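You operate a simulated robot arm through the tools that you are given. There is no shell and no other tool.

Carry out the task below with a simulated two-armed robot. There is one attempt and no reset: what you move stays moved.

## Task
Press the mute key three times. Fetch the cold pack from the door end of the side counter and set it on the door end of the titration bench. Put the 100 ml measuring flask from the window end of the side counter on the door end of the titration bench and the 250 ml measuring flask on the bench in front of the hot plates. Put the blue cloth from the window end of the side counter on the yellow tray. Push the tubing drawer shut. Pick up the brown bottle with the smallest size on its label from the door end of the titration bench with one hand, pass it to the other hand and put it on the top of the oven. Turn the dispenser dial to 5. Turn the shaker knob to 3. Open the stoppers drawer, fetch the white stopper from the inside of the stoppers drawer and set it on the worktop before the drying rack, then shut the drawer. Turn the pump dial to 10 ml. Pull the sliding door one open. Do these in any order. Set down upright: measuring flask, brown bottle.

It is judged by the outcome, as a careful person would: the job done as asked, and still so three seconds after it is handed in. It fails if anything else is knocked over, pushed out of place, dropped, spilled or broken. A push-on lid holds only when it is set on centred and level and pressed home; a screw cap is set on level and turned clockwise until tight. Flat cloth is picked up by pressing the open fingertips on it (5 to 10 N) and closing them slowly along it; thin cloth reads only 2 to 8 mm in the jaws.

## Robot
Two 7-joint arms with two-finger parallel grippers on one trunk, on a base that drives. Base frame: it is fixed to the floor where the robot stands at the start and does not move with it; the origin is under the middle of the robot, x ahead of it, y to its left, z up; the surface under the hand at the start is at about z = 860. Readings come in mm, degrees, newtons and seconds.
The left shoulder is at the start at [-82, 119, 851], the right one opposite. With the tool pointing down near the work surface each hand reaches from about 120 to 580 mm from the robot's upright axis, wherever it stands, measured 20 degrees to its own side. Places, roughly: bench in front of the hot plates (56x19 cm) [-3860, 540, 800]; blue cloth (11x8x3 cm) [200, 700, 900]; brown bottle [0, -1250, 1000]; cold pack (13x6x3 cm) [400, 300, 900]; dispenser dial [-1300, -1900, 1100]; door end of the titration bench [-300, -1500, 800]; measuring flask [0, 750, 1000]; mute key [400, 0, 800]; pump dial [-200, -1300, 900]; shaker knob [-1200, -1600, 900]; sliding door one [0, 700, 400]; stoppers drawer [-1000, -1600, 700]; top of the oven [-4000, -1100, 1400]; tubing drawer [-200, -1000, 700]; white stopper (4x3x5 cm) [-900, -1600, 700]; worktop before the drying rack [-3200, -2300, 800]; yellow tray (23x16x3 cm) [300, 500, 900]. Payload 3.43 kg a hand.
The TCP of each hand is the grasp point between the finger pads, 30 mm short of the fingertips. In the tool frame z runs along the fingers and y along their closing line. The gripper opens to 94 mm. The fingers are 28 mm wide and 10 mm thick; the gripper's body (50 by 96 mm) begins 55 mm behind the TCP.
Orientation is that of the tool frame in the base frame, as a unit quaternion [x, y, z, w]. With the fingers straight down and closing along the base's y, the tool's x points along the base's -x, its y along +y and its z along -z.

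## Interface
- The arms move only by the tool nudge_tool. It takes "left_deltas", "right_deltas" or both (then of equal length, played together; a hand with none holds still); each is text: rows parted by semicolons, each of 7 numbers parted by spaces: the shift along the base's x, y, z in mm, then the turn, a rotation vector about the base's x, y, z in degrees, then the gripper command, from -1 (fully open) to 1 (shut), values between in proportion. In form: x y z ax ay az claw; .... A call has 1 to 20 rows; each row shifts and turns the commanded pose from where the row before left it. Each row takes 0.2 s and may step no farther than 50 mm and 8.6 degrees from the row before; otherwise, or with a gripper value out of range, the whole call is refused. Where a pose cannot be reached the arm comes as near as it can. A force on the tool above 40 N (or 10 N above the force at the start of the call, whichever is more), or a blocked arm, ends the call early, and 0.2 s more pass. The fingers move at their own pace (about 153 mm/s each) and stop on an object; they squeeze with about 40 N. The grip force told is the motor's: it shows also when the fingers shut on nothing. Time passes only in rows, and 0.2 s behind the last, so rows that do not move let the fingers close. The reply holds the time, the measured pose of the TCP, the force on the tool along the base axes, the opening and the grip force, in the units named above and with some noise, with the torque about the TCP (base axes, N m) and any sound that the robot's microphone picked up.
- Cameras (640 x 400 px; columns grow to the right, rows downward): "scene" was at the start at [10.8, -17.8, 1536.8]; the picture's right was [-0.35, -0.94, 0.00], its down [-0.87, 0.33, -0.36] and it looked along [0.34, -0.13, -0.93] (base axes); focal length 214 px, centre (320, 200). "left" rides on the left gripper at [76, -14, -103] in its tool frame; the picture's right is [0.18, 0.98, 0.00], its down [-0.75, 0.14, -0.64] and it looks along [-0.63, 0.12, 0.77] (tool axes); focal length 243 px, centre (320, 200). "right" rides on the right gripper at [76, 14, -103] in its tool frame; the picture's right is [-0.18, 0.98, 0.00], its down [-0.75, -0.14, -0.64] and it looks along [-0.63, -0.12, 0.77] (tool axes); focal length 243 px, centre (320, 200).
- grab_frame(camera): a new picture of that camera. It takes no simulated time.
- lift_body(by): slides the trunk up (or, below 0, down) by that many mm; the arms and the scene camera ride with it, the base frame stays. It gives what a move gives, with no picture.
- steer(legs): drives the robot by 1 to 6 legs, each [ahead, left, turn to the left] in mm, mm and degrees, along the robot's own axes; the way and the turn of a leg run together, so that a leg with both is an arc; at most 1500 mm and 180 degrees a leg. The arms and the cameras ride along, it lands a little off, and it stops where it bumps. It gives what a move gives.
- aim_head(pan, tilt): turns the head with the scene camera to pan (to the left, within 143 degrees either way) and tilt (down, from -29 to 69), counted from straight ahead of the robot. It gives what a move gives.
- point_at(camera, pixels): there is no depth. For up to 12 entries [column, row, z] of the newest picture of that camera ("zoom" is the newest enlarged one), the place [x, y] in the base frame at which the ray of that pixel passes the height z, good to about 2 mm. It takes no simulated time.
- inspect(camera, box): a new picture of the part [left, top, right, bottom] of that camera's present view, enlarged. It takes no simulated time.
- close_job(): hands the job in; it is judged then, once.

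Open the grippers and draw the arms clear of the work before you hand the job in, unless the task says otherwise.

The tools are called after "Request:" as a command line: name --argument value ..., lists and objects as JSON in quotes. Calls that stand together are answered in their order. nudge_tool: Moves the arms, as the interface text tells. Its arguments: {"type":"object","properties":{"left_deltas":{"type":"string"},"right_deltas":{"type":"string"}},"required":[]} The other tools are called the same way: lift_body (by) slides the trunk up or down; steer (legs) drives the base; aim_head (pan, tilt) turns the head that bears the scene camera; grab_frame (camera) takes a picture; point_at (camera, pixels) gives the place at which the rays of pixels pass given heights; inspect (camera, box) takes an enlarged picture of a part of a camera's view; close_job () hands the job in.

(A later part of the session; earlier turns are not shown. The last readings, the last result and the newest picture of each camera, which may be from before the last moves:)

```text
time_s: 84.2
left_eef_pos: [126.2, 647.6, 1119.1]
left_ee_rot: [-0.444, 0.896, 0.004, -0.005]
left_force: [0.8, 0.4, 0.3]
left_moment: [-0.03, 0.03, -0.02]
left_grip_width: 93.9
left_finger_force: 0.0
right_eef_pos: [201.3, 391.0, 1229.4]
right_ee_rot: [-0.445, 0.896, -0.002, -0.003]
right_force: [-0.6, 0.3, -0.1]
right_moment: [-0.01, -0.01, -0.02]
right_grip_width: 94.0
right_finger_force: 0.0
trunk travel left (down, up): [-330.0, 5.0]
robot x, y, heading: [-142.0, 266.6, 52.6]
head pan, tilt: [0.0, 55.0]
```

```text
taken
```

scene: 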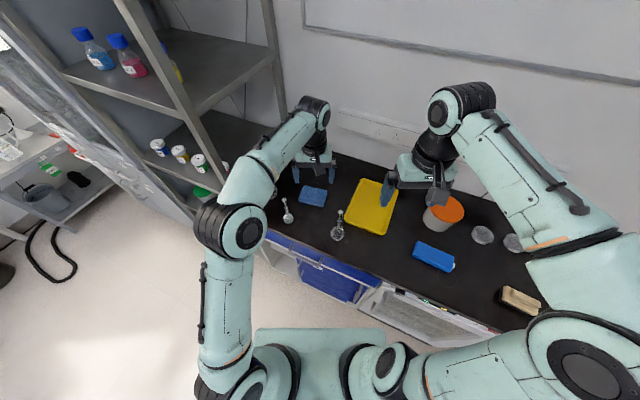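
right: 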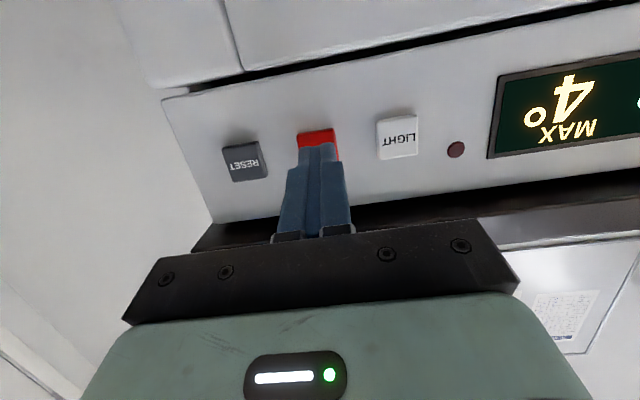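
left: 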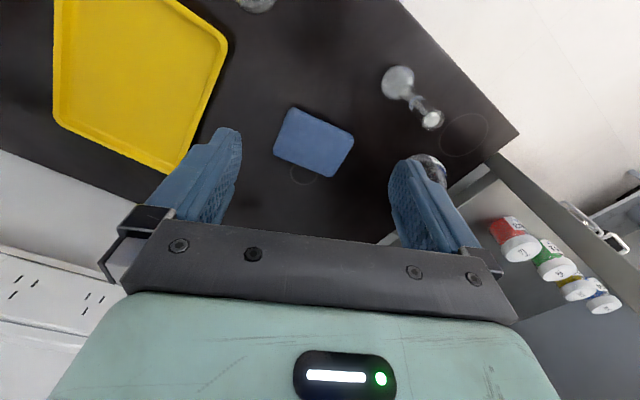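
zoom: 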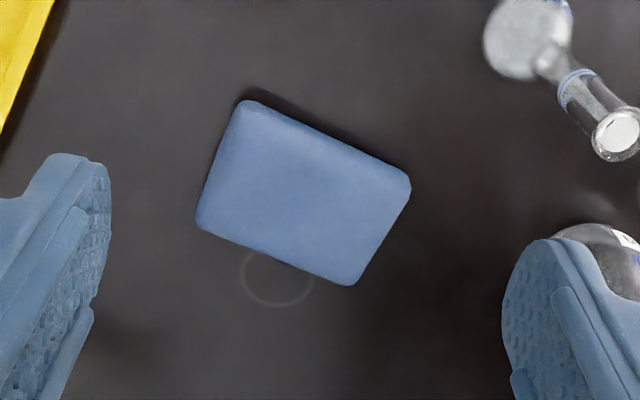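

The step was over 50 mm; I split it into smaller rows.

Request:
nudge_tool --left_deltas "17 27 -17 0 0 0 -1; 17 27 -17 0 0 0 -1; 16 26 -16 0 0 0 -1; 0 0 -20 0 0 8.4 -1; 0 0 -20 0 0 8.4 -1; 0 0 0 0 0 8.4 -1; 0 0 0 0 0 8.4 -1; 0 0 0 0 0 8.4 -1; 0 0 0 0 0 8.4 -1; 0 0 0 0 0 8.4 -1; 0 0 0 0 0 8.4 -1; 0 0 0 0 0 8.4 -1"

Request:
grab_frame --camera "left"

Request:
grab_frame --camera "scene"

```text
time_s: 86.8
left_eef_pos: [165.5, 718.7, 1025.7]
left_ee_rot: [0.901, -0.435, 0.001, 0.007]
left_force: [-0.3, 0.6, 0.0]
left_moment: [0.0, 0.01, 0.04]
left_grip_width: 93.9
left_finger_force: 0.0
left hand out of reach, approached as far as the arm can: row 3
right_eef_pos: [202.6, 391.6, 1228.5]
right_ee_rot: [-0.445, 0.895, -0.003, -0.002]
right_force: [0.1, 0.0, 0.0]
right_moment: [0.0, 0.01, 0.01]
right_grip_width: 93.7
right_finger_force: 0.0
trunk travel left (down, up): [-330.0, 5.0]
robot x, y, heading: [-139.8, 266.5, 52.4]
head pan, tilt: [0.0, 55.0]
```

```text
taken
```

left: 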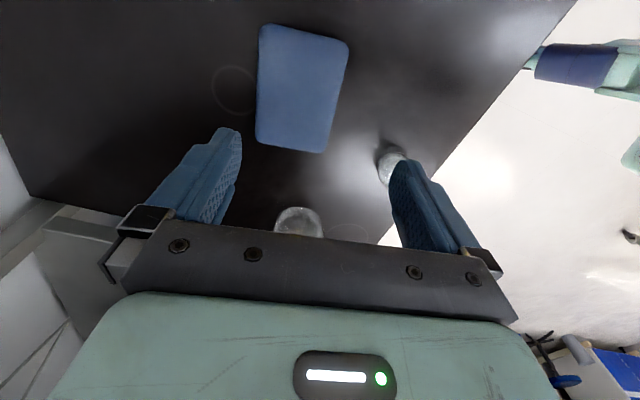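

```text
taken
```

scene: 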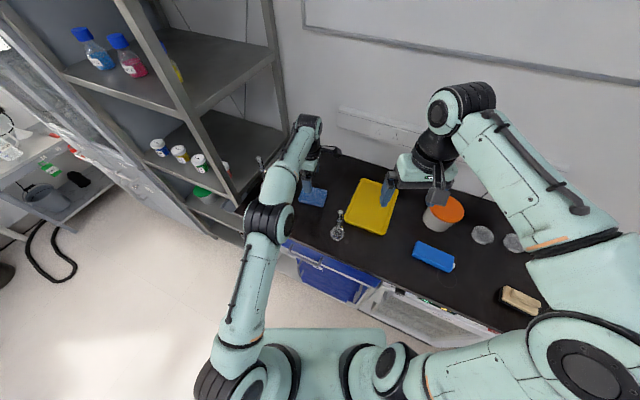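

Hand turned; tool closing line is along ~38°. I re-measure the cloth corners from this view.

Request:
point_at --camera "left" --pixels '[[260, 24, 885], [349, 44, 885], [323, 153, 885], [257, 138, 885], [302, 88, 888], [257, 145, 862], [322, 155, 862]]'

```text
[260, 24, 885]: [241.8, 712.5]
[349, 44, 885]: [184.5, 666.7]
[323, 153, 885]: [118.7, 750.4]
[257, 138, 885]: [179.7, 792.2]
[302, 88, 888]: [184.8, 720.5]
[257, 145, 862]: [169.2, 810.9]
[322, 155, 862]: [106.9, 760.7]
```

Cloth centre refined to ≈[181,730] at 38.6°. I shift the hand over it and descend partway.

Request:
nudge_tool --left_deltas "5 4 -30 0 0 0 -1; 5 4 -30 0 0 0 -1; 5.5 3.5 -25 0 0 0 -1"

Request:
grab_frame --camera "left"

```text
time_s: 87.6
left_eef_pos: [180.4, 729.4, 937.8]
left_ee_rot: [0.9, -0.435, 0.0, 0.007]
left_force: [0.4, 0.2, 0.4]
left_moment: [0.02, 0.0, 0.0]
left_grip_width: 93.7
left_finger_force: 0.1
right_eef_pos: [202.3, 392.2, 1228.7]
right_ee_rot: [-0.444, 0.896, -0.001, -0.002]
right_force: [0.1, 0.6, 0.3]
right_moment: [0.01, 0.04, 0.01]
right_grip_width: 94.0
right_finger_force: 0.0
trunk travel left (down, up): [-330.0, 5.0]
robot x, y, heading: [-144.4, 267.5, 52.8]
head pan, tilt: [0.0, 55.0]
```

```text
taken
```

left: 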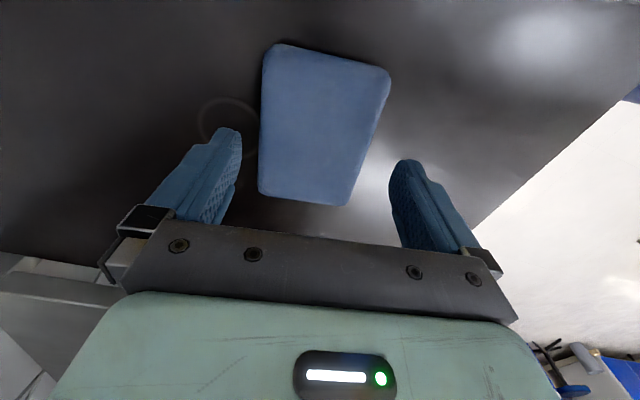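

Cloth sits between the fingers. I verify centring once more at this closer range.

Request:
point_at --camera "left" --pixels '[[266, 50, 885], [390, 74, 885], [345, 205, 885], [261, 188, 885], [318, 128, 890], [240, 132, 908], [398, 162, 908]]'

```text
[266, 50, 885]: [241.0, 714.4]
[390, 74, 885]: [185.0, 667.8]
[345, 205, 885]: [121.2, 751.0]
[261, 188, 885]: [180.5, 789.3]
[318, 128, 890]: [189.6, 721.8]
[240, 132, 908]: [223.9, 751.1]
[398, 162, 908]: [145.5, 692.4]
```

Centred within 2 mm. I descend to TCP z≈897 and close.

Request:
nudge_tool --left_deltas "0.7 0.5 -15 0 0 0 -1; 0.7 0.5 -15 0 0 0 -1; 0 0 -10 0 0 0 -1"

Request:
grab_frame --camera "left"

```text
time_s: 88.4
left_eef_pos: [181.8, 732.1, 900.3]
left_ee_rot: [0.901, -0.435, 0.0, 0.007]
left_force: [-0.3, -0.7, 1.0]
left_moment: [0.03, -0.02, -0.01]
left_grip_width: 93.9
left_finger_force: 0.1
right_eef_pos: [202.4, 390.1, 1228.4]
right_ee_rot: [-0.444, 0.896, -0.002, -0.002]
right_force: [0.5, 0.4, 0.5]
right_moment: [0.0, 0.03, 0.01]
right_grip_width: 94.1
right_finger_force: 0.1
trunk travel left (down, up): [-330.0, 5.0]
robot x, y, heading: [-137.2, 269.7, 52.6]
head pan, tilt: [0.0, 55.0]
```

```text
taken
```

left: 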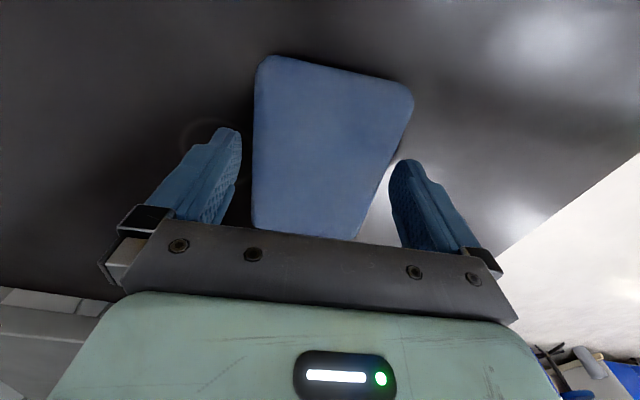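

The fingers straddle the cloth with no contact force. I close the jaws and read the width.

Request:
nudge_tool --left_deltas "0 0 0 0 0 0 0; 0 0 0 0 0 0 0.5; 0 0 0 0 0 0 1; 0 0 0 0 0 0 1"

Request:
grab_frame --camera "left"

```text
time_s: 89.4
left_eef_pos: [182.5, 729.1, 900.6]
left_ee_rot: [0.9, -0.436, 0.0, 0.006]
left_force: [-0.7, 0.3, 0.2]
left_moment: [0.0, 0.02, -0.01]
left_grip_width: 79.0
left_finger_force: 39.5
right_eef_pos: [202.0, 391.4, 1229.0]
right_ee_rot: [-0.444, 0.896, -0.002, -0.003]
right_force: [1.1, 0.4, 0.6]
right_moment: [0.0, 0.02, 0.0]
right_grip_width: 94.0
right_finger_force: 0.0
trunk travel left (down, up): [-330.0, 5.0]
robot x, y, heading: [-141.5, 266.8, 52.3]
head pan, tilt: [0.0, 55.0]
```

```text
taken
```

left: 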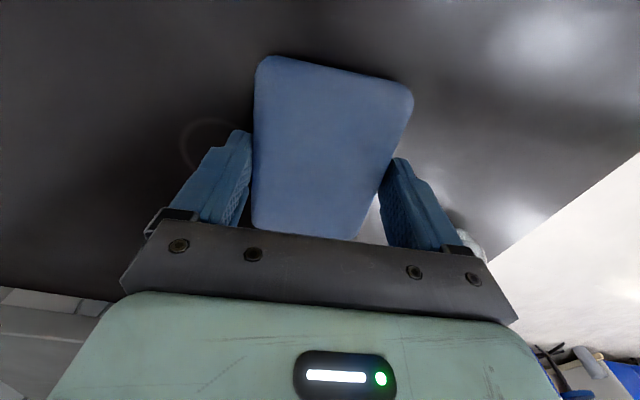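

Solid grip (79 mm). Before lifting I check where the left elbow and forearm lie relative to the flasks.

Request:
grab_frame --camera "scene"

Request:
aim_head --pan 40 --tilt 50

Request:
grab_frame --camera "scene"

```text
taken
```

scene: 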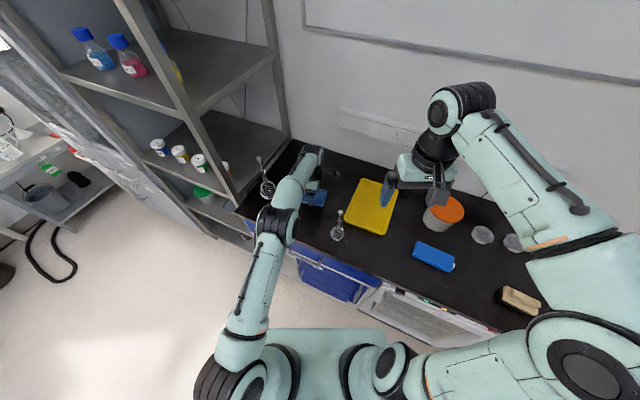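

```text
time_s: 90.5
left_eef_pos: [182.4, 731.9, 900.1]
left_ee_rot: [0.9, -0.436, 0.0, 0.006]
left_force: [0.7, -0.4, -0.5]
left_moment: [0.0, 0.04, -0.02]
left_grip_width: 78.7
left_finger_force: 40.2
right_eef_pos: [202.1, 390.4, 1228.3]
right_ee_rot: [-0.445, 0.896, -0.002, -0.002]
right_force: [-0.5, 0.2, 0.1]
right_moment: [-0.03, -0.01, 0.01]
right_grip_width: 94.1
right_finger_force: 0.0
trunk travel left (down, up): [-330.0, 5.0]
robot x, y, heading: [-140.4, 267.5, 52.2]
head pan, tilt: [40.0, 50.0]
```

```text
taken
```

scene: 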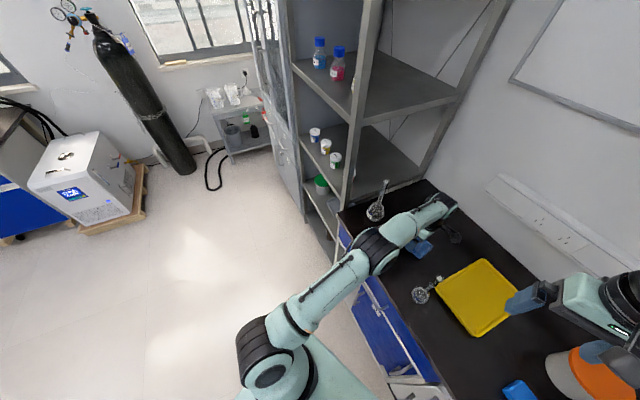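

The elbow overhangs the region of the small flask. I locate the elbow height by ray to judge its clearance.

Request:
point_at --camera "scene" --pixels '[[375, 250, 1000], [375, 250, 1050], [375, 250, 1100], [350, 240, 1050], [400, 262, 1050], [376, 208, 870]]'

Request:
inspect --camera "scene" --box '[330, 170, 470, 310]'

```text
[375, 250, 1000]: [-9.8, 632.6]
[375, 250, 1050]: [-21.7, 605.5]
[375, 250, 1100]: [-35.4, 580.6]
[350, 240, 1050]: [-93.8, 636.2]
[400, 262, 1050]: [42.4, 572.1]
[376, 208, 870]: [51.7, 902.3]
```

```text
2.86 times, centred on (400, 240) of scene
```

zoom: 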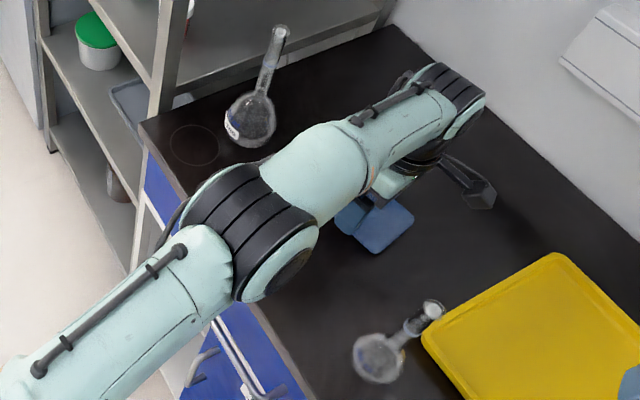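

The left forearm overhangs the small flask and the later path crosses the medium (100 ml?) flask. I'll first take the medium flask with the right hand, leaving the left holding the cloth in place. I move the right hand above it.

Request:
nudge_tool --right_deltas "-15 35 -20 0 0 0 -1; -15 35 -20 0 0 0 -1; -15 35 -20 0 0 0 -1; -15 35 -20 0 0 0 -1"

Request:
grab_frame --camera "right"

Request:
grab_frame --camera "scene"

```text
time_s: 91.5
left_eef_pos: [181.5, 732.3, 900.5]
left_ee_rot: [0.9, -0.436, 0.001, 0.008]
left_force: [0.4, 0.3, 0.2]
left_moment: [-0.03, -0.01, 0.01]
left_grip_width: 78.9
left_finger_force: 40.2
right_eef_pos: [140.5, 533.3, 1149.9]
right_ee_rot: [-0.444, 0.896, -0.003, -0.002]
right_force: [0.1, 0.3, -0.6]
right_moment: [-0.02, 0.01, 0.03]
right_grip_width: 93.9
right_finger_force: 0.1
trunk travel left (down, up): [-330.0, 5.0]
robot x, y, heading: [-140.5, 269.1, 52.6]
head pan, tilt: [40.0, 50.0]
```

```text
taken
```

right: 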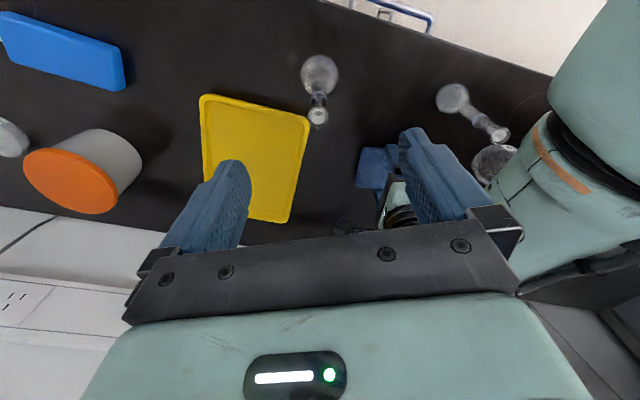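

```text
taken
```

scene: 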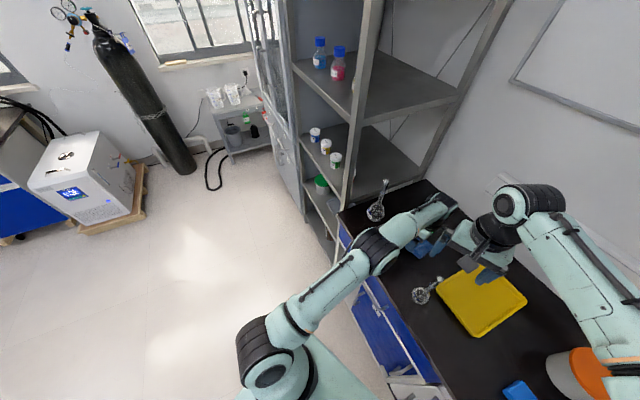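

The small and large flasks still stand. I get the medium flask's axis from the right view: bulb (318,72), top (318,117).

Request:
point_at --camera "right" --pixels '[[319, 75, 885], [318, 117, 1041], [318, 117, 1030], [452, 100, 875], [499, 134, 1018]]'

Request:
inspect --camera "right" --box '[270, 30, 370, 140]'

```text
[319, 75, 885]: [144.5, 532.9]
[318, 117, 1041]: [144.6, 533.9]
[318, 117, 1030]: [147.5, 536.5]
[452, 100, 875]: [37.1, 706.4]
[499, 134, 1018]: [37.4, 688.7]
```

```text
3.64 times, centred on (320, 85) of right
```

zoom: 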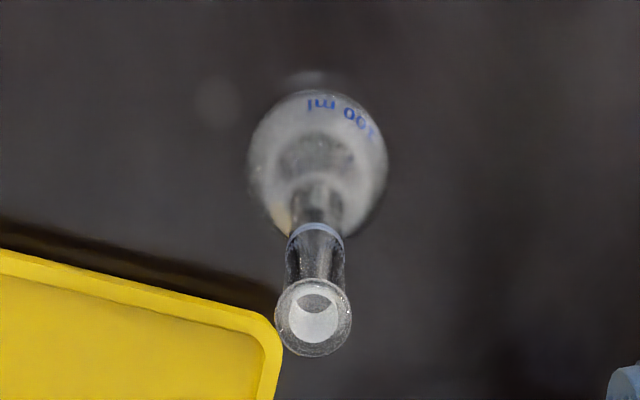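

Label reads "100 ml" (upside-down). I centre the right hand on its axis and descend so the jaws straddle the neck.

Request:
nudge_tool --right_deltas "4 0 -40 0 0 0 -1; 0 0 -40 0 0 0 -1; 0 0 -35 0 0 0 -1; 0 0 -35 0 0 0 -1"

Request:
grab_frame --camera "right"

Request:
grab_frame --camera "scene"

```text
time_s: 92.5
left_eef_pos: [182.4, 732.0, 900.8]
left_ee_rot: [0.9, -0.436, 0.0, 0.007]
left_force: [0.1, 0.2, -0.3]
left_moment: [-0.03, -0.03, -0.01]
left_grip_width: 78.9
left_finger_force: 40.1
right_eef_pos: [147.0, 530.5, 998.3]
right_ee_rot: [-0.445, 0.896, -0.002, -0.002]
right_force: [-0.3, -0.4, 0.4]
right_moment: [0.01, -0.02, 0.0]
right_grip_width: 94.0
right_finger_force: 0.1
trunk travel left (down, up): [-330.0, 5.0]
robot x, y, heading: [-139.5, 268.4, 52.5]
head pan, tilt: [40.0, 50.0]
```

```text
taken
```

right: 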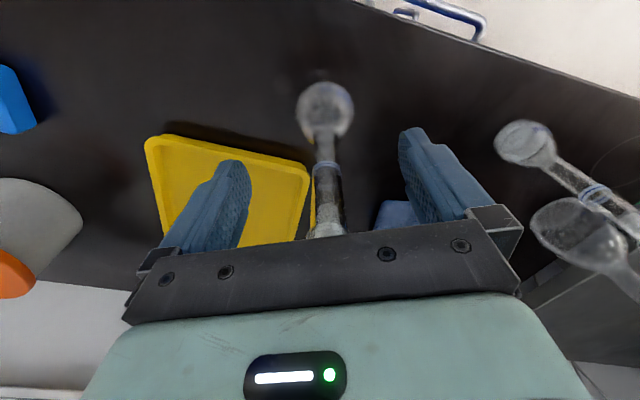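

```text
taken
```

scene: 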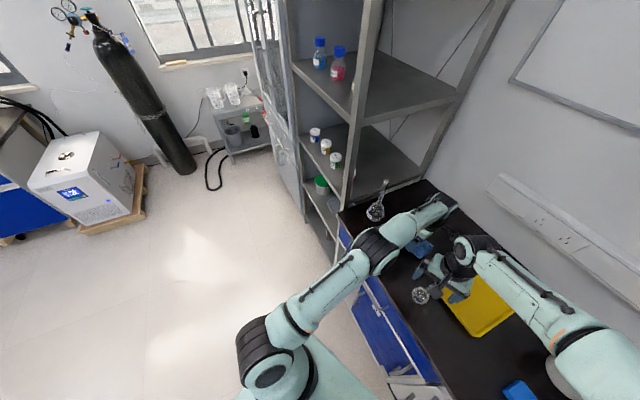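

The neck is centred between the jaws. I close the right gripper slowly on it.

Request:
nudge_tool --right_deltas "0 0 0 0 0 0 0; 0 0 0 0 0 0 0.4; 0 0 0 0 0 0 0.65; 0 0 0 0 0 0 1; 0 0 0 0 0 0 1"

Request:
grab_frame --camera "right"

```text
time_s: 93.7
left_eef_pos: [182.0, 730.8, 901.1]
left_ee_rot: [0.9, -0.436, -0.001, 0.006]
left_force: [-0.1, -0.4, 0.3]
left_moment: [0.01, 0.02, 0.0]
left_grip_width: 79.0
left_finger_force: 39.9
right_eef_pos: [146.7, 531.9, 998.0]
right_ee_rot: [-0.445, 0.895, -0.002, -0.002]
right_force: [0.1, 0.6, 1.0]
right_moment: [0.02, 0.0, 0.0]
right_grip_width: 16.0
right_finger_force: 39.6
trunk travel left (down, up): [-330.0, 5.0]
robot x, y, heading: [-138.5, 268.7, 52.7]
head pan, tilt: [40.0, 50.0]
```

```text
taken
```

right: 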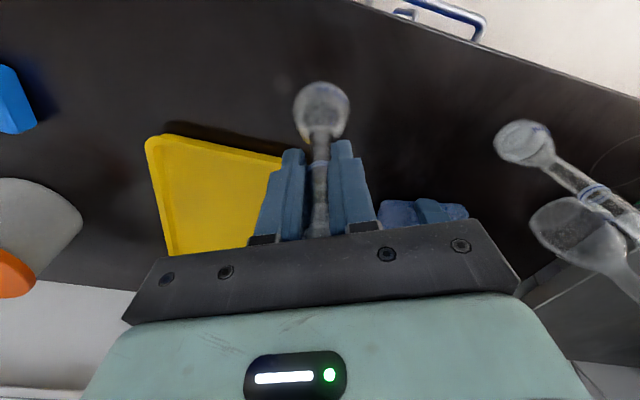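

Gripped (16 mm). I lift the flask straight up, then draw it back to the right side; afterwards I lift the cloth along the way it came down.

Request:
nudge_tool --right_deltas "0 0 30 0 0 0 1; 0 0 40 0 0 0 1; 0 0 40 0 0 0 1; 14 -30 10 0 0 0 1; 14 -35 0 0 0 0 1; 14 -35 0 0 0 0 1; 14 -35 0 0 0 0 1"

Request:
nudge_tool --left_deltas "0 0 20 0 0 0 1; 0 0 20 0 0 0 1; -5 -4 30 0 0 0 1; -5 -4 30 0 0 0 1; -5.5 -3.5 25 0 0 0 1"

Request:
grab_frame --camera "scene"

Request:
grab_frame --camera "left"

```text
time_s: 95.3
left_eef_pos: [181.8, 729.1, 899.4]
left_ee_rot: [0.9, -0.436, -0.001, 0.007]
left_force: [-0.2, 0.3, 0.8]
left_moment: [0.03, 0.02, 0.01]
left_grip_width: 78.7
left_finger_force: 40.0
right_eef_pos: [201.5, 395.2, 1119.3]
right_ee_rot: [-0.445, 0.895, -0.002, -0.001]
right_force: [-0.6, -0.7, -0.5]
right_moment: [-0.05, -0.01, 0.02]
right_grip_width: 15.8
right_finger_force: 40.0
trunk travel left (down, up): [-330.0, 5.0]
robot x, y, heading: [-141.4, 268.4, 52.9]
head pan, tilt: [40.0, 50.0]
```

```text
time_s: 96.5
left_eef_pos: [165.1, 719.5, 1026.3]
left_ee_rot: [0.9, -0.436, 0.0, 0.007]
left_force: [0.5, -0.1, -1.1]
left_moment: [0.01, 0.03, -0.01]
left_grip_width: 78.6
left_finger_force: 39.9
right_eef_pos: [202.0, 396.5, 1119.2]
right_ee_rot: [-0.445, 0.896, -0.002, -0.002]
right_force: [-0.2, -0.4, -1.1]
right_moment: [-0.03, 0.04, -0.03]
right_grip_width: 15.7
right_finger_force: 39.9
trunk travel left (down, up): [-330.0, 5.0]
robot x, y, heading: [-141.1, 271.1, 52.8]
head pan, tilt: [40.0, 50.0]
```

```text
taken
```

scene: 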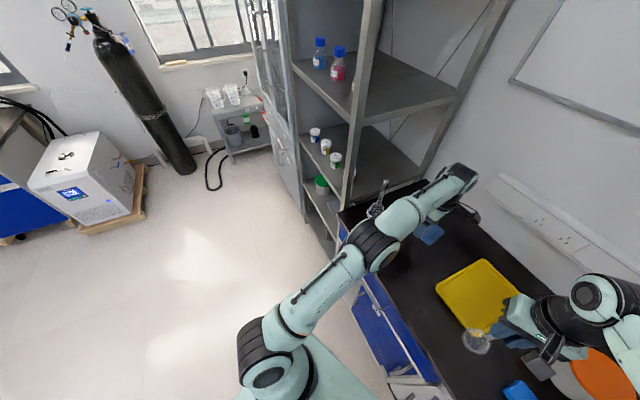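

```text
taken
```

left: 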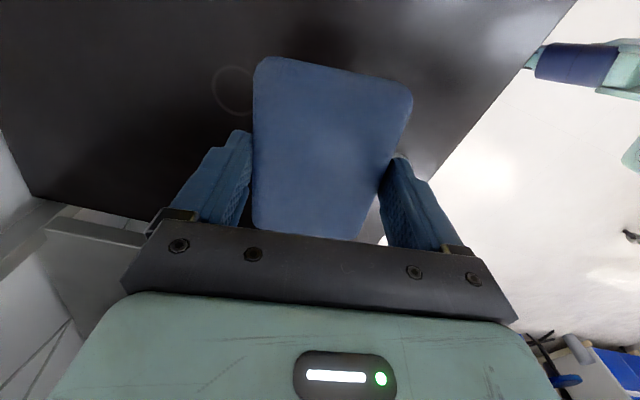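

Cloth and flask are both lifted. I turn the robot 25° right, which swings the cloth over the tray.

Request:
steer --legs '[[0, 0, -25]]'

Request:
grab_frame --camera "left"

Request:
aim_head --pan 10 --tilt 60

Request:
grab_frame --camera "scene"

```text
time_s: 98.2
left_eef_pos: [327.8, 547.7, 1025.5]
left_ee_rot: [0.785, -0.619, -0.002, 0.006]
left_force: [0.4, -0.2, -0.6]
left_moment: [0.0, 0.02, -0.02]
left_grip_width: 78.8
left_finger_force: 40.0
right_eef_pos: [223.7, 240.8, 1118.3]
right_ee_rot: [-0.24, 0.971, -0.002, -0.003]
right_force: [0.2, 0.7, -0.7]
right_moment: [0.01, -0.03, 0.02]
right_grip_width: 15.5
right_finger_force: 40.2
trunk travel left (down, up): [-330.0, 5.0]
robot x, y, heading: [-143.7, 267.1, 27.7]
head pan, tilt: [40.0, 50.0]
```

```text
taken
```

left: 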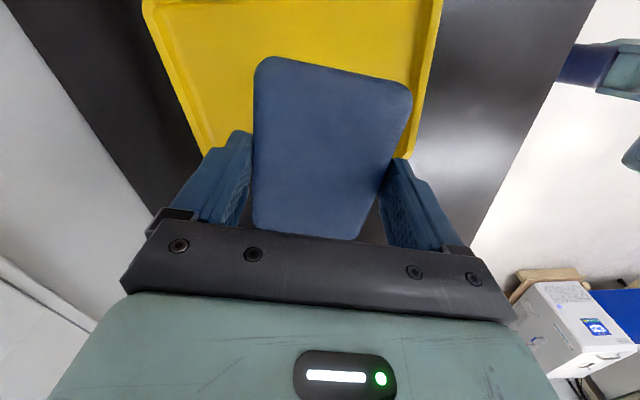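

```text
time_s: 99.1
left_eef_pos: [328.3, 547.1, 1025.8]
left_ee_rot: [0.785, -0.619, -0.002, 0.006]
left_force: [0.4, -0.2, 0.2]
left_moment: [-0.01, 0.01, 0.0]
left_grip_width: 78.8
left_finger_force: 40.2
right_eef_pos: [223.6, 240.5, 1119.8]
right_ee_rot: [-0.241, 0.971, -0.001, -0.003]
right_force: [-0.5, -0.2, -0.6]
right_moment: [0.0, 0.05, 0.02]
right_grip_width: 15.6
right_finger_force: 39.6
trunk travel left (down, up): [-330.0, 5.0]
robot x, y, heading: [-141.5, 268.4, 27.5]
head pan, tilt: [10.0, 60.0]
```

```text
taken
```

scene: 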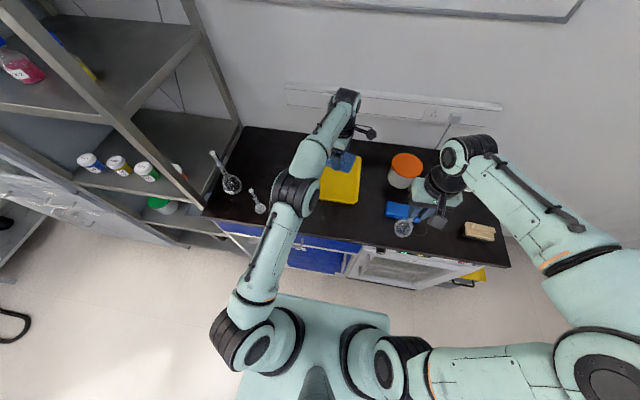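

The cloth hovers over the tray. I take the tray's window-side edge from the left view to centre the drop.

Request:
point_at --camera "left" --pixels '[[207, 155, 885], [410, 155, 885], [443, 3, 885], [146, 3, 885], [258, 65, 985], [408, 95, 985], [355, 238, 985], [258, 225, 985]]'

```text
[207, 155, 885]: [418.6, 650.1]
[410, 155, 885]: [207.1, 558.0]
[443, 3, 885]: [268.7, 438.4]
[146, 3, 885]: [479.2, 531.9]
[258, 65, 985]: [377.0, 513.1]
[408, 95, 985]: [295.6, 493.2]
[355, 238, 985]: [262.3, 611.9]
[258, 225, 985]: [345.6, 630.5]
```

Tray centre ≈[346,541]. I shift (+17,−5), turn the cloth 12° to square it with the tray, and lower it.

Request:
nudge_tool --left_deltas "6 -2 -20 0 0 4 1; 6 -2 -20 0 0 4 1; 5 -1 -20 0 0 4 1; 0 0 -20 0 0 0 1"

Request:
grab_frame --camera "left"

Request:
grab_frame --camera "scene"

```text
time_s: 100.1
left_eef_pos: [343.9, 542.3, 943.1]
left_ee_rot: [0.846, -0.534, -0.002, 0.007]
left_force: [-0.2, 0.3, -0.5]
left_moment: [-0.01, 0.01, 0.01]
left_grip_width: 78.3
left_finger_force: 39.7
right_eef_pos: [223.0, 239.7, 1118.7]
right_ee_rot: [-0.24, 0.971, -0.001, -0.002]
right_force: [0.3, -0.6, -0.5]
right_moment: [-0.01, 0.0, 0.01]
right_grip_width: 16.0
right_finger_force: 40.3
trunk travel left (down, up): [-330.0, 5.0]
robot x, y, heading: [-140.2, 269.1, 27.2]
head pan, tilt: [10.0, 60.0]
```

```text
taken
```

left: 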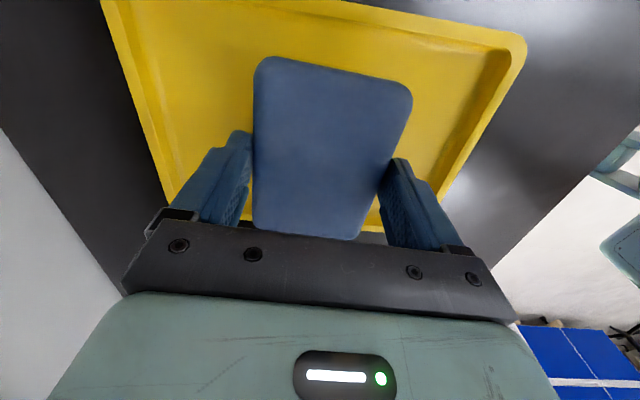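

```text
taken
```

scene: 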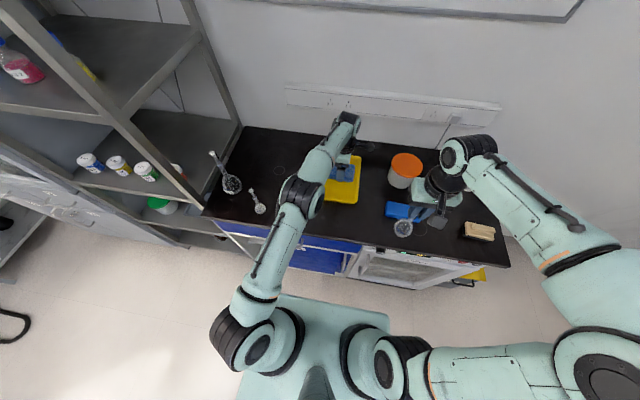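

Cloth is well inside the tray's outline. I lower further in small steps until it touches.

Request:
nudge_tool --left_deltas "0 0 -12 0 0 0 1; 0 0 -10 0 0 0 1; 0 0 -6 0 0 0 1; 0 0 -4 0 0 0 1"

Request:
grab_frame --camera "left"

```text
time_s: 101.1
left_eef_pos: [345.5, 542.3, 913.9]
left_ee_rot: [0.845, -0.535, -0.001, 0.007]
left_force: [-0.7, -0.6, -0.6]
left_moment: [-0.01, -0.02, -0.01]
left_grip_width: 78.8
left_finger_force: 40.2
right_eef_pos: [223.0, 240.5, 1119.4]
right_ee_rot: [-0.24, 0.971, -0.002, -0.002]
right_force: [-0.1, 1.5, -0.1]
right_moment: [0.01, 0.01, 0.02]
right_grip_width: 15.8
right_finger_force: 39.5
trunk travel left (down, up): [-330.0, 5.0]
robot x, y, heading: [-142.2, 270.0, 27.8]
head pan, tilt: [10.0, 60.0]
```

```text
taken
```

left: 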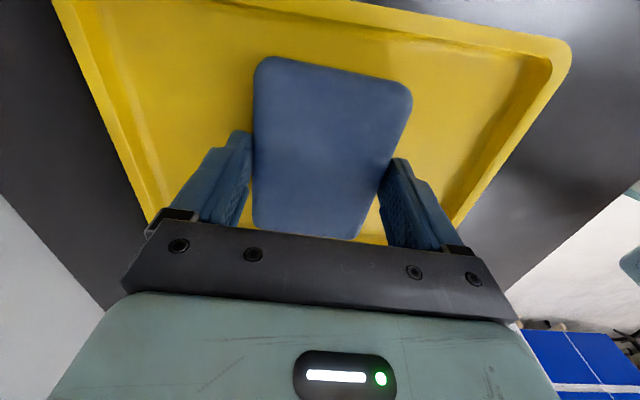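

Still no contact at z≈914. I lower in 2 mm steps.

Request:
nudge_tool --left_deltas "0 0 -3 0 0 0 1; 0 0 -2 0 0 0 1; 0 0 -2 0 0 0 1"

```text
time_s: 101.9
left_eef_pos: [344.0, 541.2, 909.4]
left_ee_rot: [0.845, -0.534, 0.0, 0.005]
left_force: [-2.1, 0.6, 10.5]
left_moment: [0.26, -0.29, 0.03]
left_grip_width: 78.6
left_finger_force: 39.4
right_eef_pos: [222.5, 239.6, 1119.8]
right_ee_rot: [-0.241, 0.971, -0.001, -0.001]
right_force: [0.5, 0.8, -0.9]
right_moment: [-0.01, 0.0, -0.01]
right_grip_width: 15.8
right_finger_force: 39.8
trunk travel left (down, up): [-330.0, 5.0]
robot x, y, heading: [-142.4, 267.7, 27.7]
head pan, tilt: [10.0, 60.0]
```

Contact at 10 N: the cloth rests in the tray. I open the jaws and rise straight up.

Request:
nudge_tool --left_deltas "0 0 1 0 0 0 0; 0 0 0 0 0 0 -1; 0 0 0 0 0 0 -1; 0 0 25 0 0 0 -1; 0 0 40 0 0 0 -1; 0 0 40 0 0 0 -1; 0 0 40 0 0 0 -1; 0 0 40 0 0 0 -1"

Request:
grab_frame --camera "left"

Request:
grab_frame --camera "scene"

```text
time_s: 103.7
left_eef_pos: [318.3, 539.3, 1077.8]
left_ee_rot: [0.845, -0.535, -0.001, 0.008]
left_force: [0.7, 0.0, -0.2]
left_moment: [0.01, -0.03, -0.02]
left_grip_width: 93.7
left_finger_force: 0.0
left hand out of reach, approached as far as the arm can: row 7, 8
right_eef_pos: [222.2, 240.3, 1120.1]
right_ee_rot: [-0.24, 0.971, -0.002, -0.002]
right_force: [0.1, 0.4, -0.7]
right_moment: [0.01, -0.02, 0.0]
right_grip_width: 15.5
right_finger_force: 39.8
trunk travel left (down, up): [-330.0, 5.0]
robot x, y, heading: [-140.5, 264.1, 27.6]
head pan, tilt: [10.0, 60.0]
```

```text
taken
```

left: 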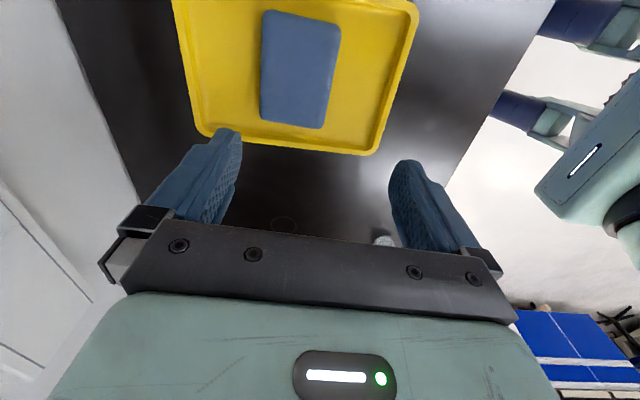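

```text
taken
```

scene: 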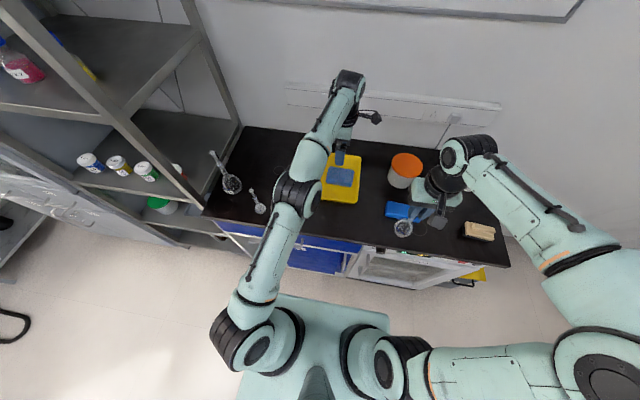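

The cloth lies flat in the tray. Now the cold pack: I drive 330 mm right so it comes to the left hand's side (hands stay high).

Request:
steer --legs '[[0, -330, 0]]'

Request:
grab_frame --camera "left"

Request:
grab_frame --camera "scene"

```text
time_s: 107.2
left_eef_pos: [473.0, 244.6, 1077.1]
left_ee_rot: [0.844, -0.536, -0.001, 0.007]
left_force: [-0.3, 0.3, 0.6]
left_moment: [0.02, -0.01, -0.01]
left_grip_width: 94.0
left_finger_force: 0.1
right_eef_pos: [374.0, -54.0, 1119.4]
right_ee_rot: [-0.237, 0.971, -0.001, -0.002]
right_force: [0.9, 0.9, -0.6]
right_moment: [0.0, 0.0, 0.02]
right_grip_width: 16.1
right_finger_force: 40.2
trunk travel left (down, up): [-330.0, 5.0]
robot x, y, heading: [11.6, -21.5, 27.1]
head pan, tilt: [10.0, 60.0]
```

```text
taken
```

left: 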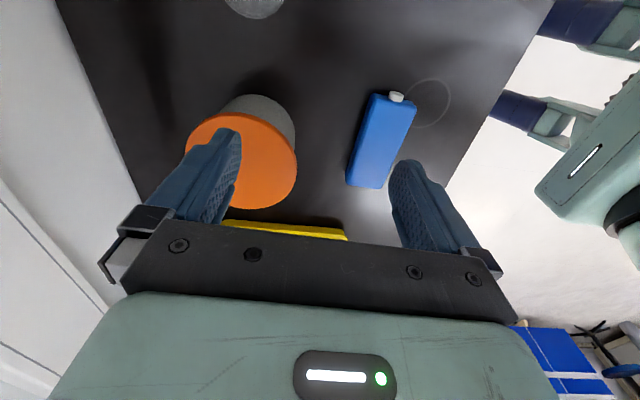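

```text
taken
```

scene: 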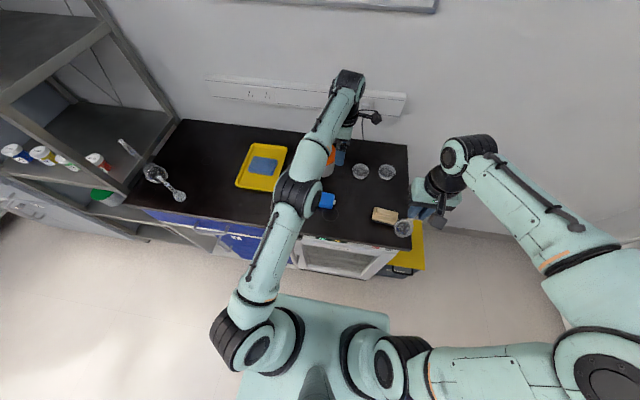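

Cold pack at (382,140) in the left view, its axis roughly along the counter. I compute its corners at its top height.

Request:
point_at --camera "left" --pixels '[[374, 96, 885], [416, 104, 885], [387, 188, 885], [346, 181, 885], [397, 97, 880], [381, 142, 888], [240, 160, 960]]'

```text
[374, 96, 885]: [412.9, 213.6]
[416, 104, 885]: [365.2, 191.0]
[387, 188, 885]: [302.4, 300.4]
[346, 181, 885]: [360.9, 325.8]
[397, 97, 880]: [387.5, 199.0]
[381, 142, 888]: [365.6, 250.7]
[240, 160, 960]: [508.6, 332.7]
```

Cold pack centre ≈[360,258], short side along ~25°, matching the jaws. I move above it and descend partway.

Request:
nudge_tool --left_deltas "-38 4.5 0 0 0 0 -1; -38 4.5 -10 0 0 0 -1; -37 4.5 -20 0 0 0 -1; 0 0 -35 0 0 0 -1; 0 0 -35 0 0 0 -1; 0 0 -25 0 0 0 -1"

Request:
grab_frame --camera "left"

```text
time_s: 108.6
left_eef_pos: [360.1, 255.9, 952.9]
left_ee_rot: [0.844, -0.536, -0.001, 0.007]
left_force: [-0.4, 0.0, -0.5]
left_moment: [0.01, 0.0, -0.02]
left_grip_width: 93.8
left_finger_force: 0.1
right_eef_pos: [372.7, -54.0, 1118.3]
right_ee_rot: [-0.238, 0.971, -0.002, -0.002]
right_force: [0.7, -0.9, -0.7]
right_moment: [-0.01, 0.03, -0.01]
right_grip_width: 16.0
right_finger_force: 39.8
trunk travel left (down, up): [-330.0, 5.0]
robot x, y, heading: [9.7, -25.8, 26.9]
head pan, tilt: [10.0, 60.0]
```

```text
taken
```

left: 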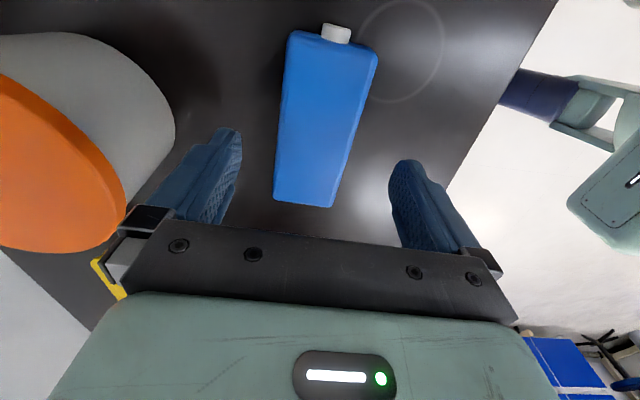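

Centred over the pack. I descend to z≈897 and close.

Request:
nudge_tool --left_deltas "0 0 -25 0 0 0 -1; 0 0 -20 0 0 0 -1; 0 0 -10 0 0 0 -1; 0 0 0 0 0 0 0; 0 0 0 0 0 0 1; 0 0 0 0 0 0 1"

Request:
grab_frame --camera "left"

```text
time_s: 110.0
left_eef_pos: [359.5, 257.3, 899.1]
left_ee_rot: [0.844, -0.536, -0.001, 0.007]
left_force: [0.7, 0.6, 0.2]
left_moment: [0.02, -0.1, 0.02]
left_grip_width: 57.5
left_finger_force: 40.5
right_eef_pos: [375.1, -54.0, 1119.3]
right_ee_rot: [-0.238, 0.971, 0.0, -0.002]
right_force: [-0.1, -0.2, -0.5]
right_moment: [-0.01, -0.04, 0.01]
right_grip_width: 16.1
right_finger_force: 39.5
trunk travel left (down, up): [-330.0, 5.0]
robot x, y, heading: [13.0, -24.6, 27.4]
head pan, tilt: [10.0, 60.0]
```

```text
taken
```

left: 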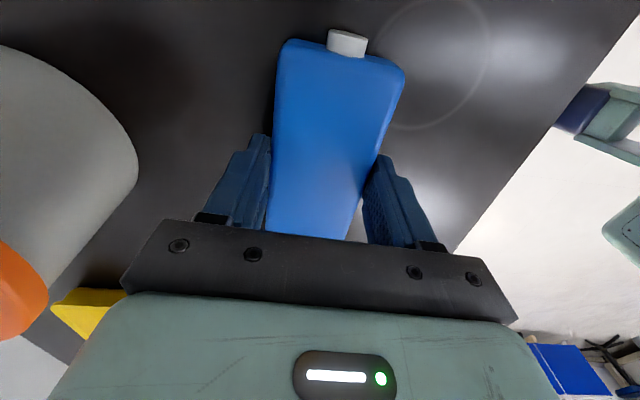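

Gripped (57.5 mm). I lift the pack and draw it in front of the robot.

Request:
nudge_tool --left_deltas "0 0 30 0 0 0 1; 0 0 40 0 0 0 1; 0 0 40 0 0 0 1; -20 -10 40 0 0 0 1; -30 -14 30 0 0 0 1; -30 -14 0 0 0 0 1; -20 -10 0 0 0 0 1"

Request:
grab_frame --camera "scene"

```text
time_s: 111.6
left_eef_pos: [259.7, 208.8, 1077.3]
left_ee_rot: [0.843, -0.537, -0.001, 0.007]
left_force: [-0.8, -0.4, -1.6]
left_moment: [-0.02, -0.01, 0.02]
left_grip_width: 57.1
left_finger_force: 40.2
right_eef_pos: [374.2, -53.4, 1120.2]
right_ee_rot: [-0.238, 0.971, -0.001, -0.002]
right_force: [-0.1, 0.3, 0.4]
right_moment: [-0.02, 0.01, -0.01]
right_grip_width: 15.7
right_finger_force: 40.0
trunk travel left (down, up): [-330.0, 5.0]
robot x, y, heading: [9.5, -21.4, 27.2]
head pan, tilt: [10.0, 60.0]
```

```text
taken
```

scene: 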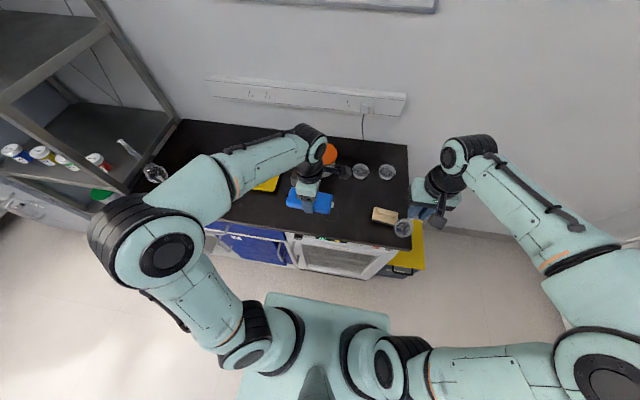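

I back away from the counter 500 mm and turn right 90° to face the titration bench.

Request:
steer --legs '[[-500, 0, 0], [0, 0, -90]]'

Request:
aim_head --pan 0 --tilt 40

Request:
grab_frame --camera "scene"

Request:
aim_head --pan -35 --tilt 35

Request:
grab_frame --camera "scene"

```text
time_s: 118.4
left_eef_pos: [-205.7, -508.2, 1077.1]
left_ee_rot: [-0.209, 0.978, 0.005, -0.004]
left_force: [-0.3, 0.2, -1.4]
left_moment: [-0.01, 0.02, 0.01]
left_grip_width: 57.0
left_finger_force: 39.7
right_eef_pos: [-467.9, -617.1, 1119.8]
right_ee_rot: [0.526, 0.851, 0.001, -0.003]
right_force: [-0.1, 0.6, -1.2]
right_moment: [-0.02, 0.0, 0.01]
right_grip_width: 16.1
right_finger_force: 40.0
trunk travel left (down, up): [-330.0, 5.0]
robot x, y, heading: [-431.6, -252.1, -63.7]
head pan, tilt: [10.0, 60.0]
```

```text
time_s: 119.2
left_eef_pos: [-205.1, -507.6, 1077.7]
left_ee_rot: [-0.209, 0.978, 0.006, -0.004]
left_force: [0.5, -0.4, -1.1]
left_moment: [0.01, 0.0, -0.01]
left_grip_width: 57.3
left_finger_force: 39.7
right_eef_pos: [-470.0, -617.6, 1118.6]
right_ee_rot: [0.525, 0.851, 0.001, -0.003]
right_force: [-0.2, -1.0, 0.0]
right_moment: [0.0, 0.01, -0.02]
right_grip_width: 15.8
right_finger_force: 39.6
trunk travel left (down, up): [-330.0, 5.0]
robot x, y, heading: [-433.1, -254.0, -63.6]
head pan, tilt: [0.0, 40.0]
```

```text
taken
```

scene: 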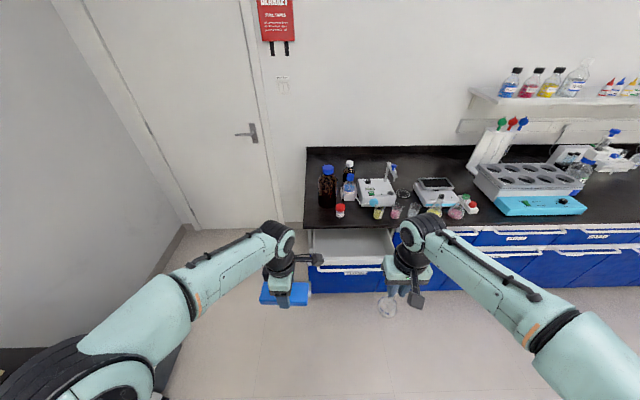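

```text
time_s: 120.2
left_eef_pos: [-205.8, -507.2, 1076.6]
left_ee_rot: [-0.208, 0.978, 0.006, -0.004]
left_force: [-0.5, 0.6, -2.7]
left_moment: [0.0, 0.03, -0.02]
left_grip_width: 57.5
left_finger_force: 40.4
right_eef_pos: [-469.2, -617.4, 1119.9]
right_ee_rot: [0.526, 0.851, 0.001, -0.002]
right_force: [-0.2, 0.6, -0.5]
right_moment: [0.0, -0.01, 0.02]
right_grip_width: 16.4
right_finger_force: 40.2
trunk travel left (down, up): [-330.0, 5.0]
robot x, y, heading: [-437.1, -250.9, -63.7]
head pan, tilt: [-35.0, 35.0]
```

```text
taken
```

scene: 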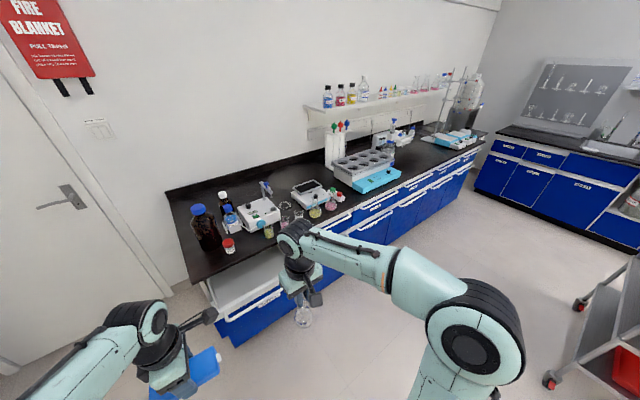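

The tubing drawer is open at the bench's door end. I zoom on the door-end bench top.

Request:
aim_head --pan 0 --tilt 40

Request:
inspect --camera "scene" --box '[290, 130, 490, 290]'

Request:
inspect --camera "scene" --box '[310, 150, 400, 225]'

Request:
inspect --camera "scene" --box '[460, 100, 640, 260]'

```text
time_s: 121.2
left_eef_pos: [-206.1, -507.3, 1076.0]
left_ee_rot: [-0.209, 0.978, 0.006, -0.004]
left_force: [0.3, -0.5, -2.7]
left_moment: [-0.03, -0.01, -0.03]
left_grip_width: 57.3
left_finger_force: 39.9
right_eef_pos: [-470.0, -617.2, 1119.2]
right_ee_rot: [0.525, 0.851, 0.001, -0.003]
right_force: [0.2, 0.7, -0.9]
right_moment: [0.01, -0.05, 0.02]
right_grip_width: 16.0
right_finger_force: 40.1
trunk travel left (down, up): [-330.0, 5.0]
robot x, y, heading: [-431.5, -254.9, -63.5]
head pan, tilt: [0.0, 40.0]
```

```text
2.50 times, centred on (390, 210) of scene
```

zoom: 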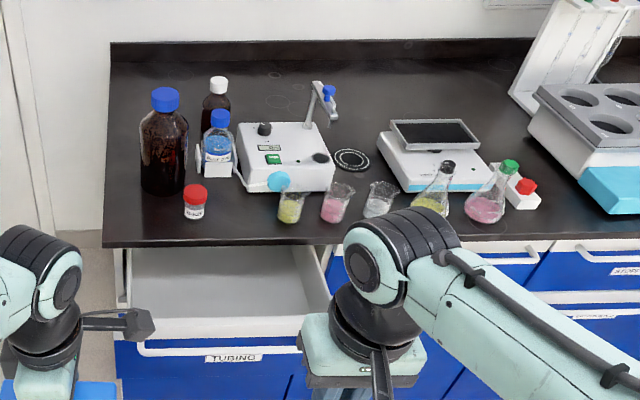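

```text
5.33 times, centred on (355, 188) of scene
```

zoom: 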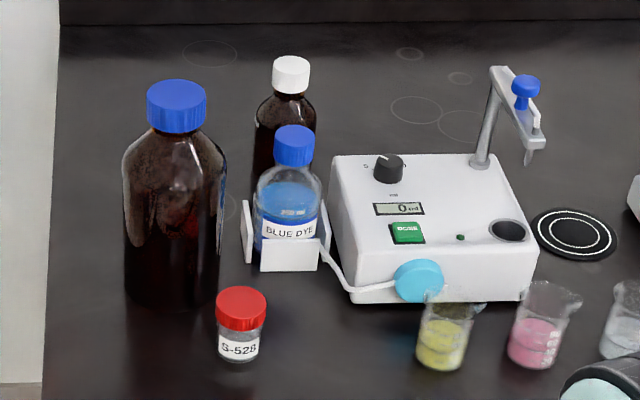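

```text
2.50 times, centred on (550, 180) of scene
```

zoom: 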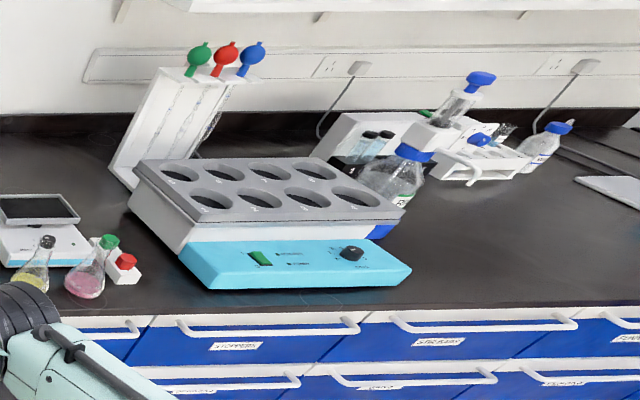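

The pump with dial, blue dye, two brown bottles (blue and white caps) stand at the door end. I get bench geometry from rays.

Request:
point_at --camera "scene" --pixels '[[303, 229, 860], [306, 151, 860], [640, 225, 860], [326, 206, 860], [348, 180, 860], [348, 197, 860], [340, 215, 860], [375, 203, 860], [380, 220, 860], [440, 200, 860], [465, 180, 860]]'

Request:
point_at --camera "scene" --pixels '[[312, 232, 800], [312, 265, 720], [385, 262, 720], [345, 268, 720], [395, 225, 870], [330, 160, 860], [375, 160, 860], [390, 150, 860]]'

```text
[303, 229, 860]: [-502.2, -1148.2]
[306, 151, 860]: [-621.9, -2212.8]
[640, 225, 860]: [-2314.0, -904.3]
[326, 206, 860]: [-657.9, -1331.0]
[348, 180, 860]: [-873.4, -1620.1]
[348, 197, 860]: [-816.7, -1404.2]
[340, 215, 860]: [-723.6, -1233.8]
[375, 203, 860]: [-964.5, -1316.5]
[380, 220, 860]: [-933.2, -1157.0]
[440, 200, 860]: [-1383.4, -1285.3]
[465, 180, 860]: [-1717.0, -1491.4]
```

```text
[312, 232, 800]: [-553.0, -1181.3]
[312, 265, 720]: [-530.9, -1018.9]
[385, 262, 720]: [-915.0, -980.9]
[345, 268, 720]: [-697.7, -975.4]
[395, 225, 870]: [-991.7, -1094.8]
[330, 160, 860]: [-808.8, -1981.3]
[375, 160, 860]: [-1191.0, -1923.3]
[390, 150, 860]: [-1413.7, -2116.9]
```

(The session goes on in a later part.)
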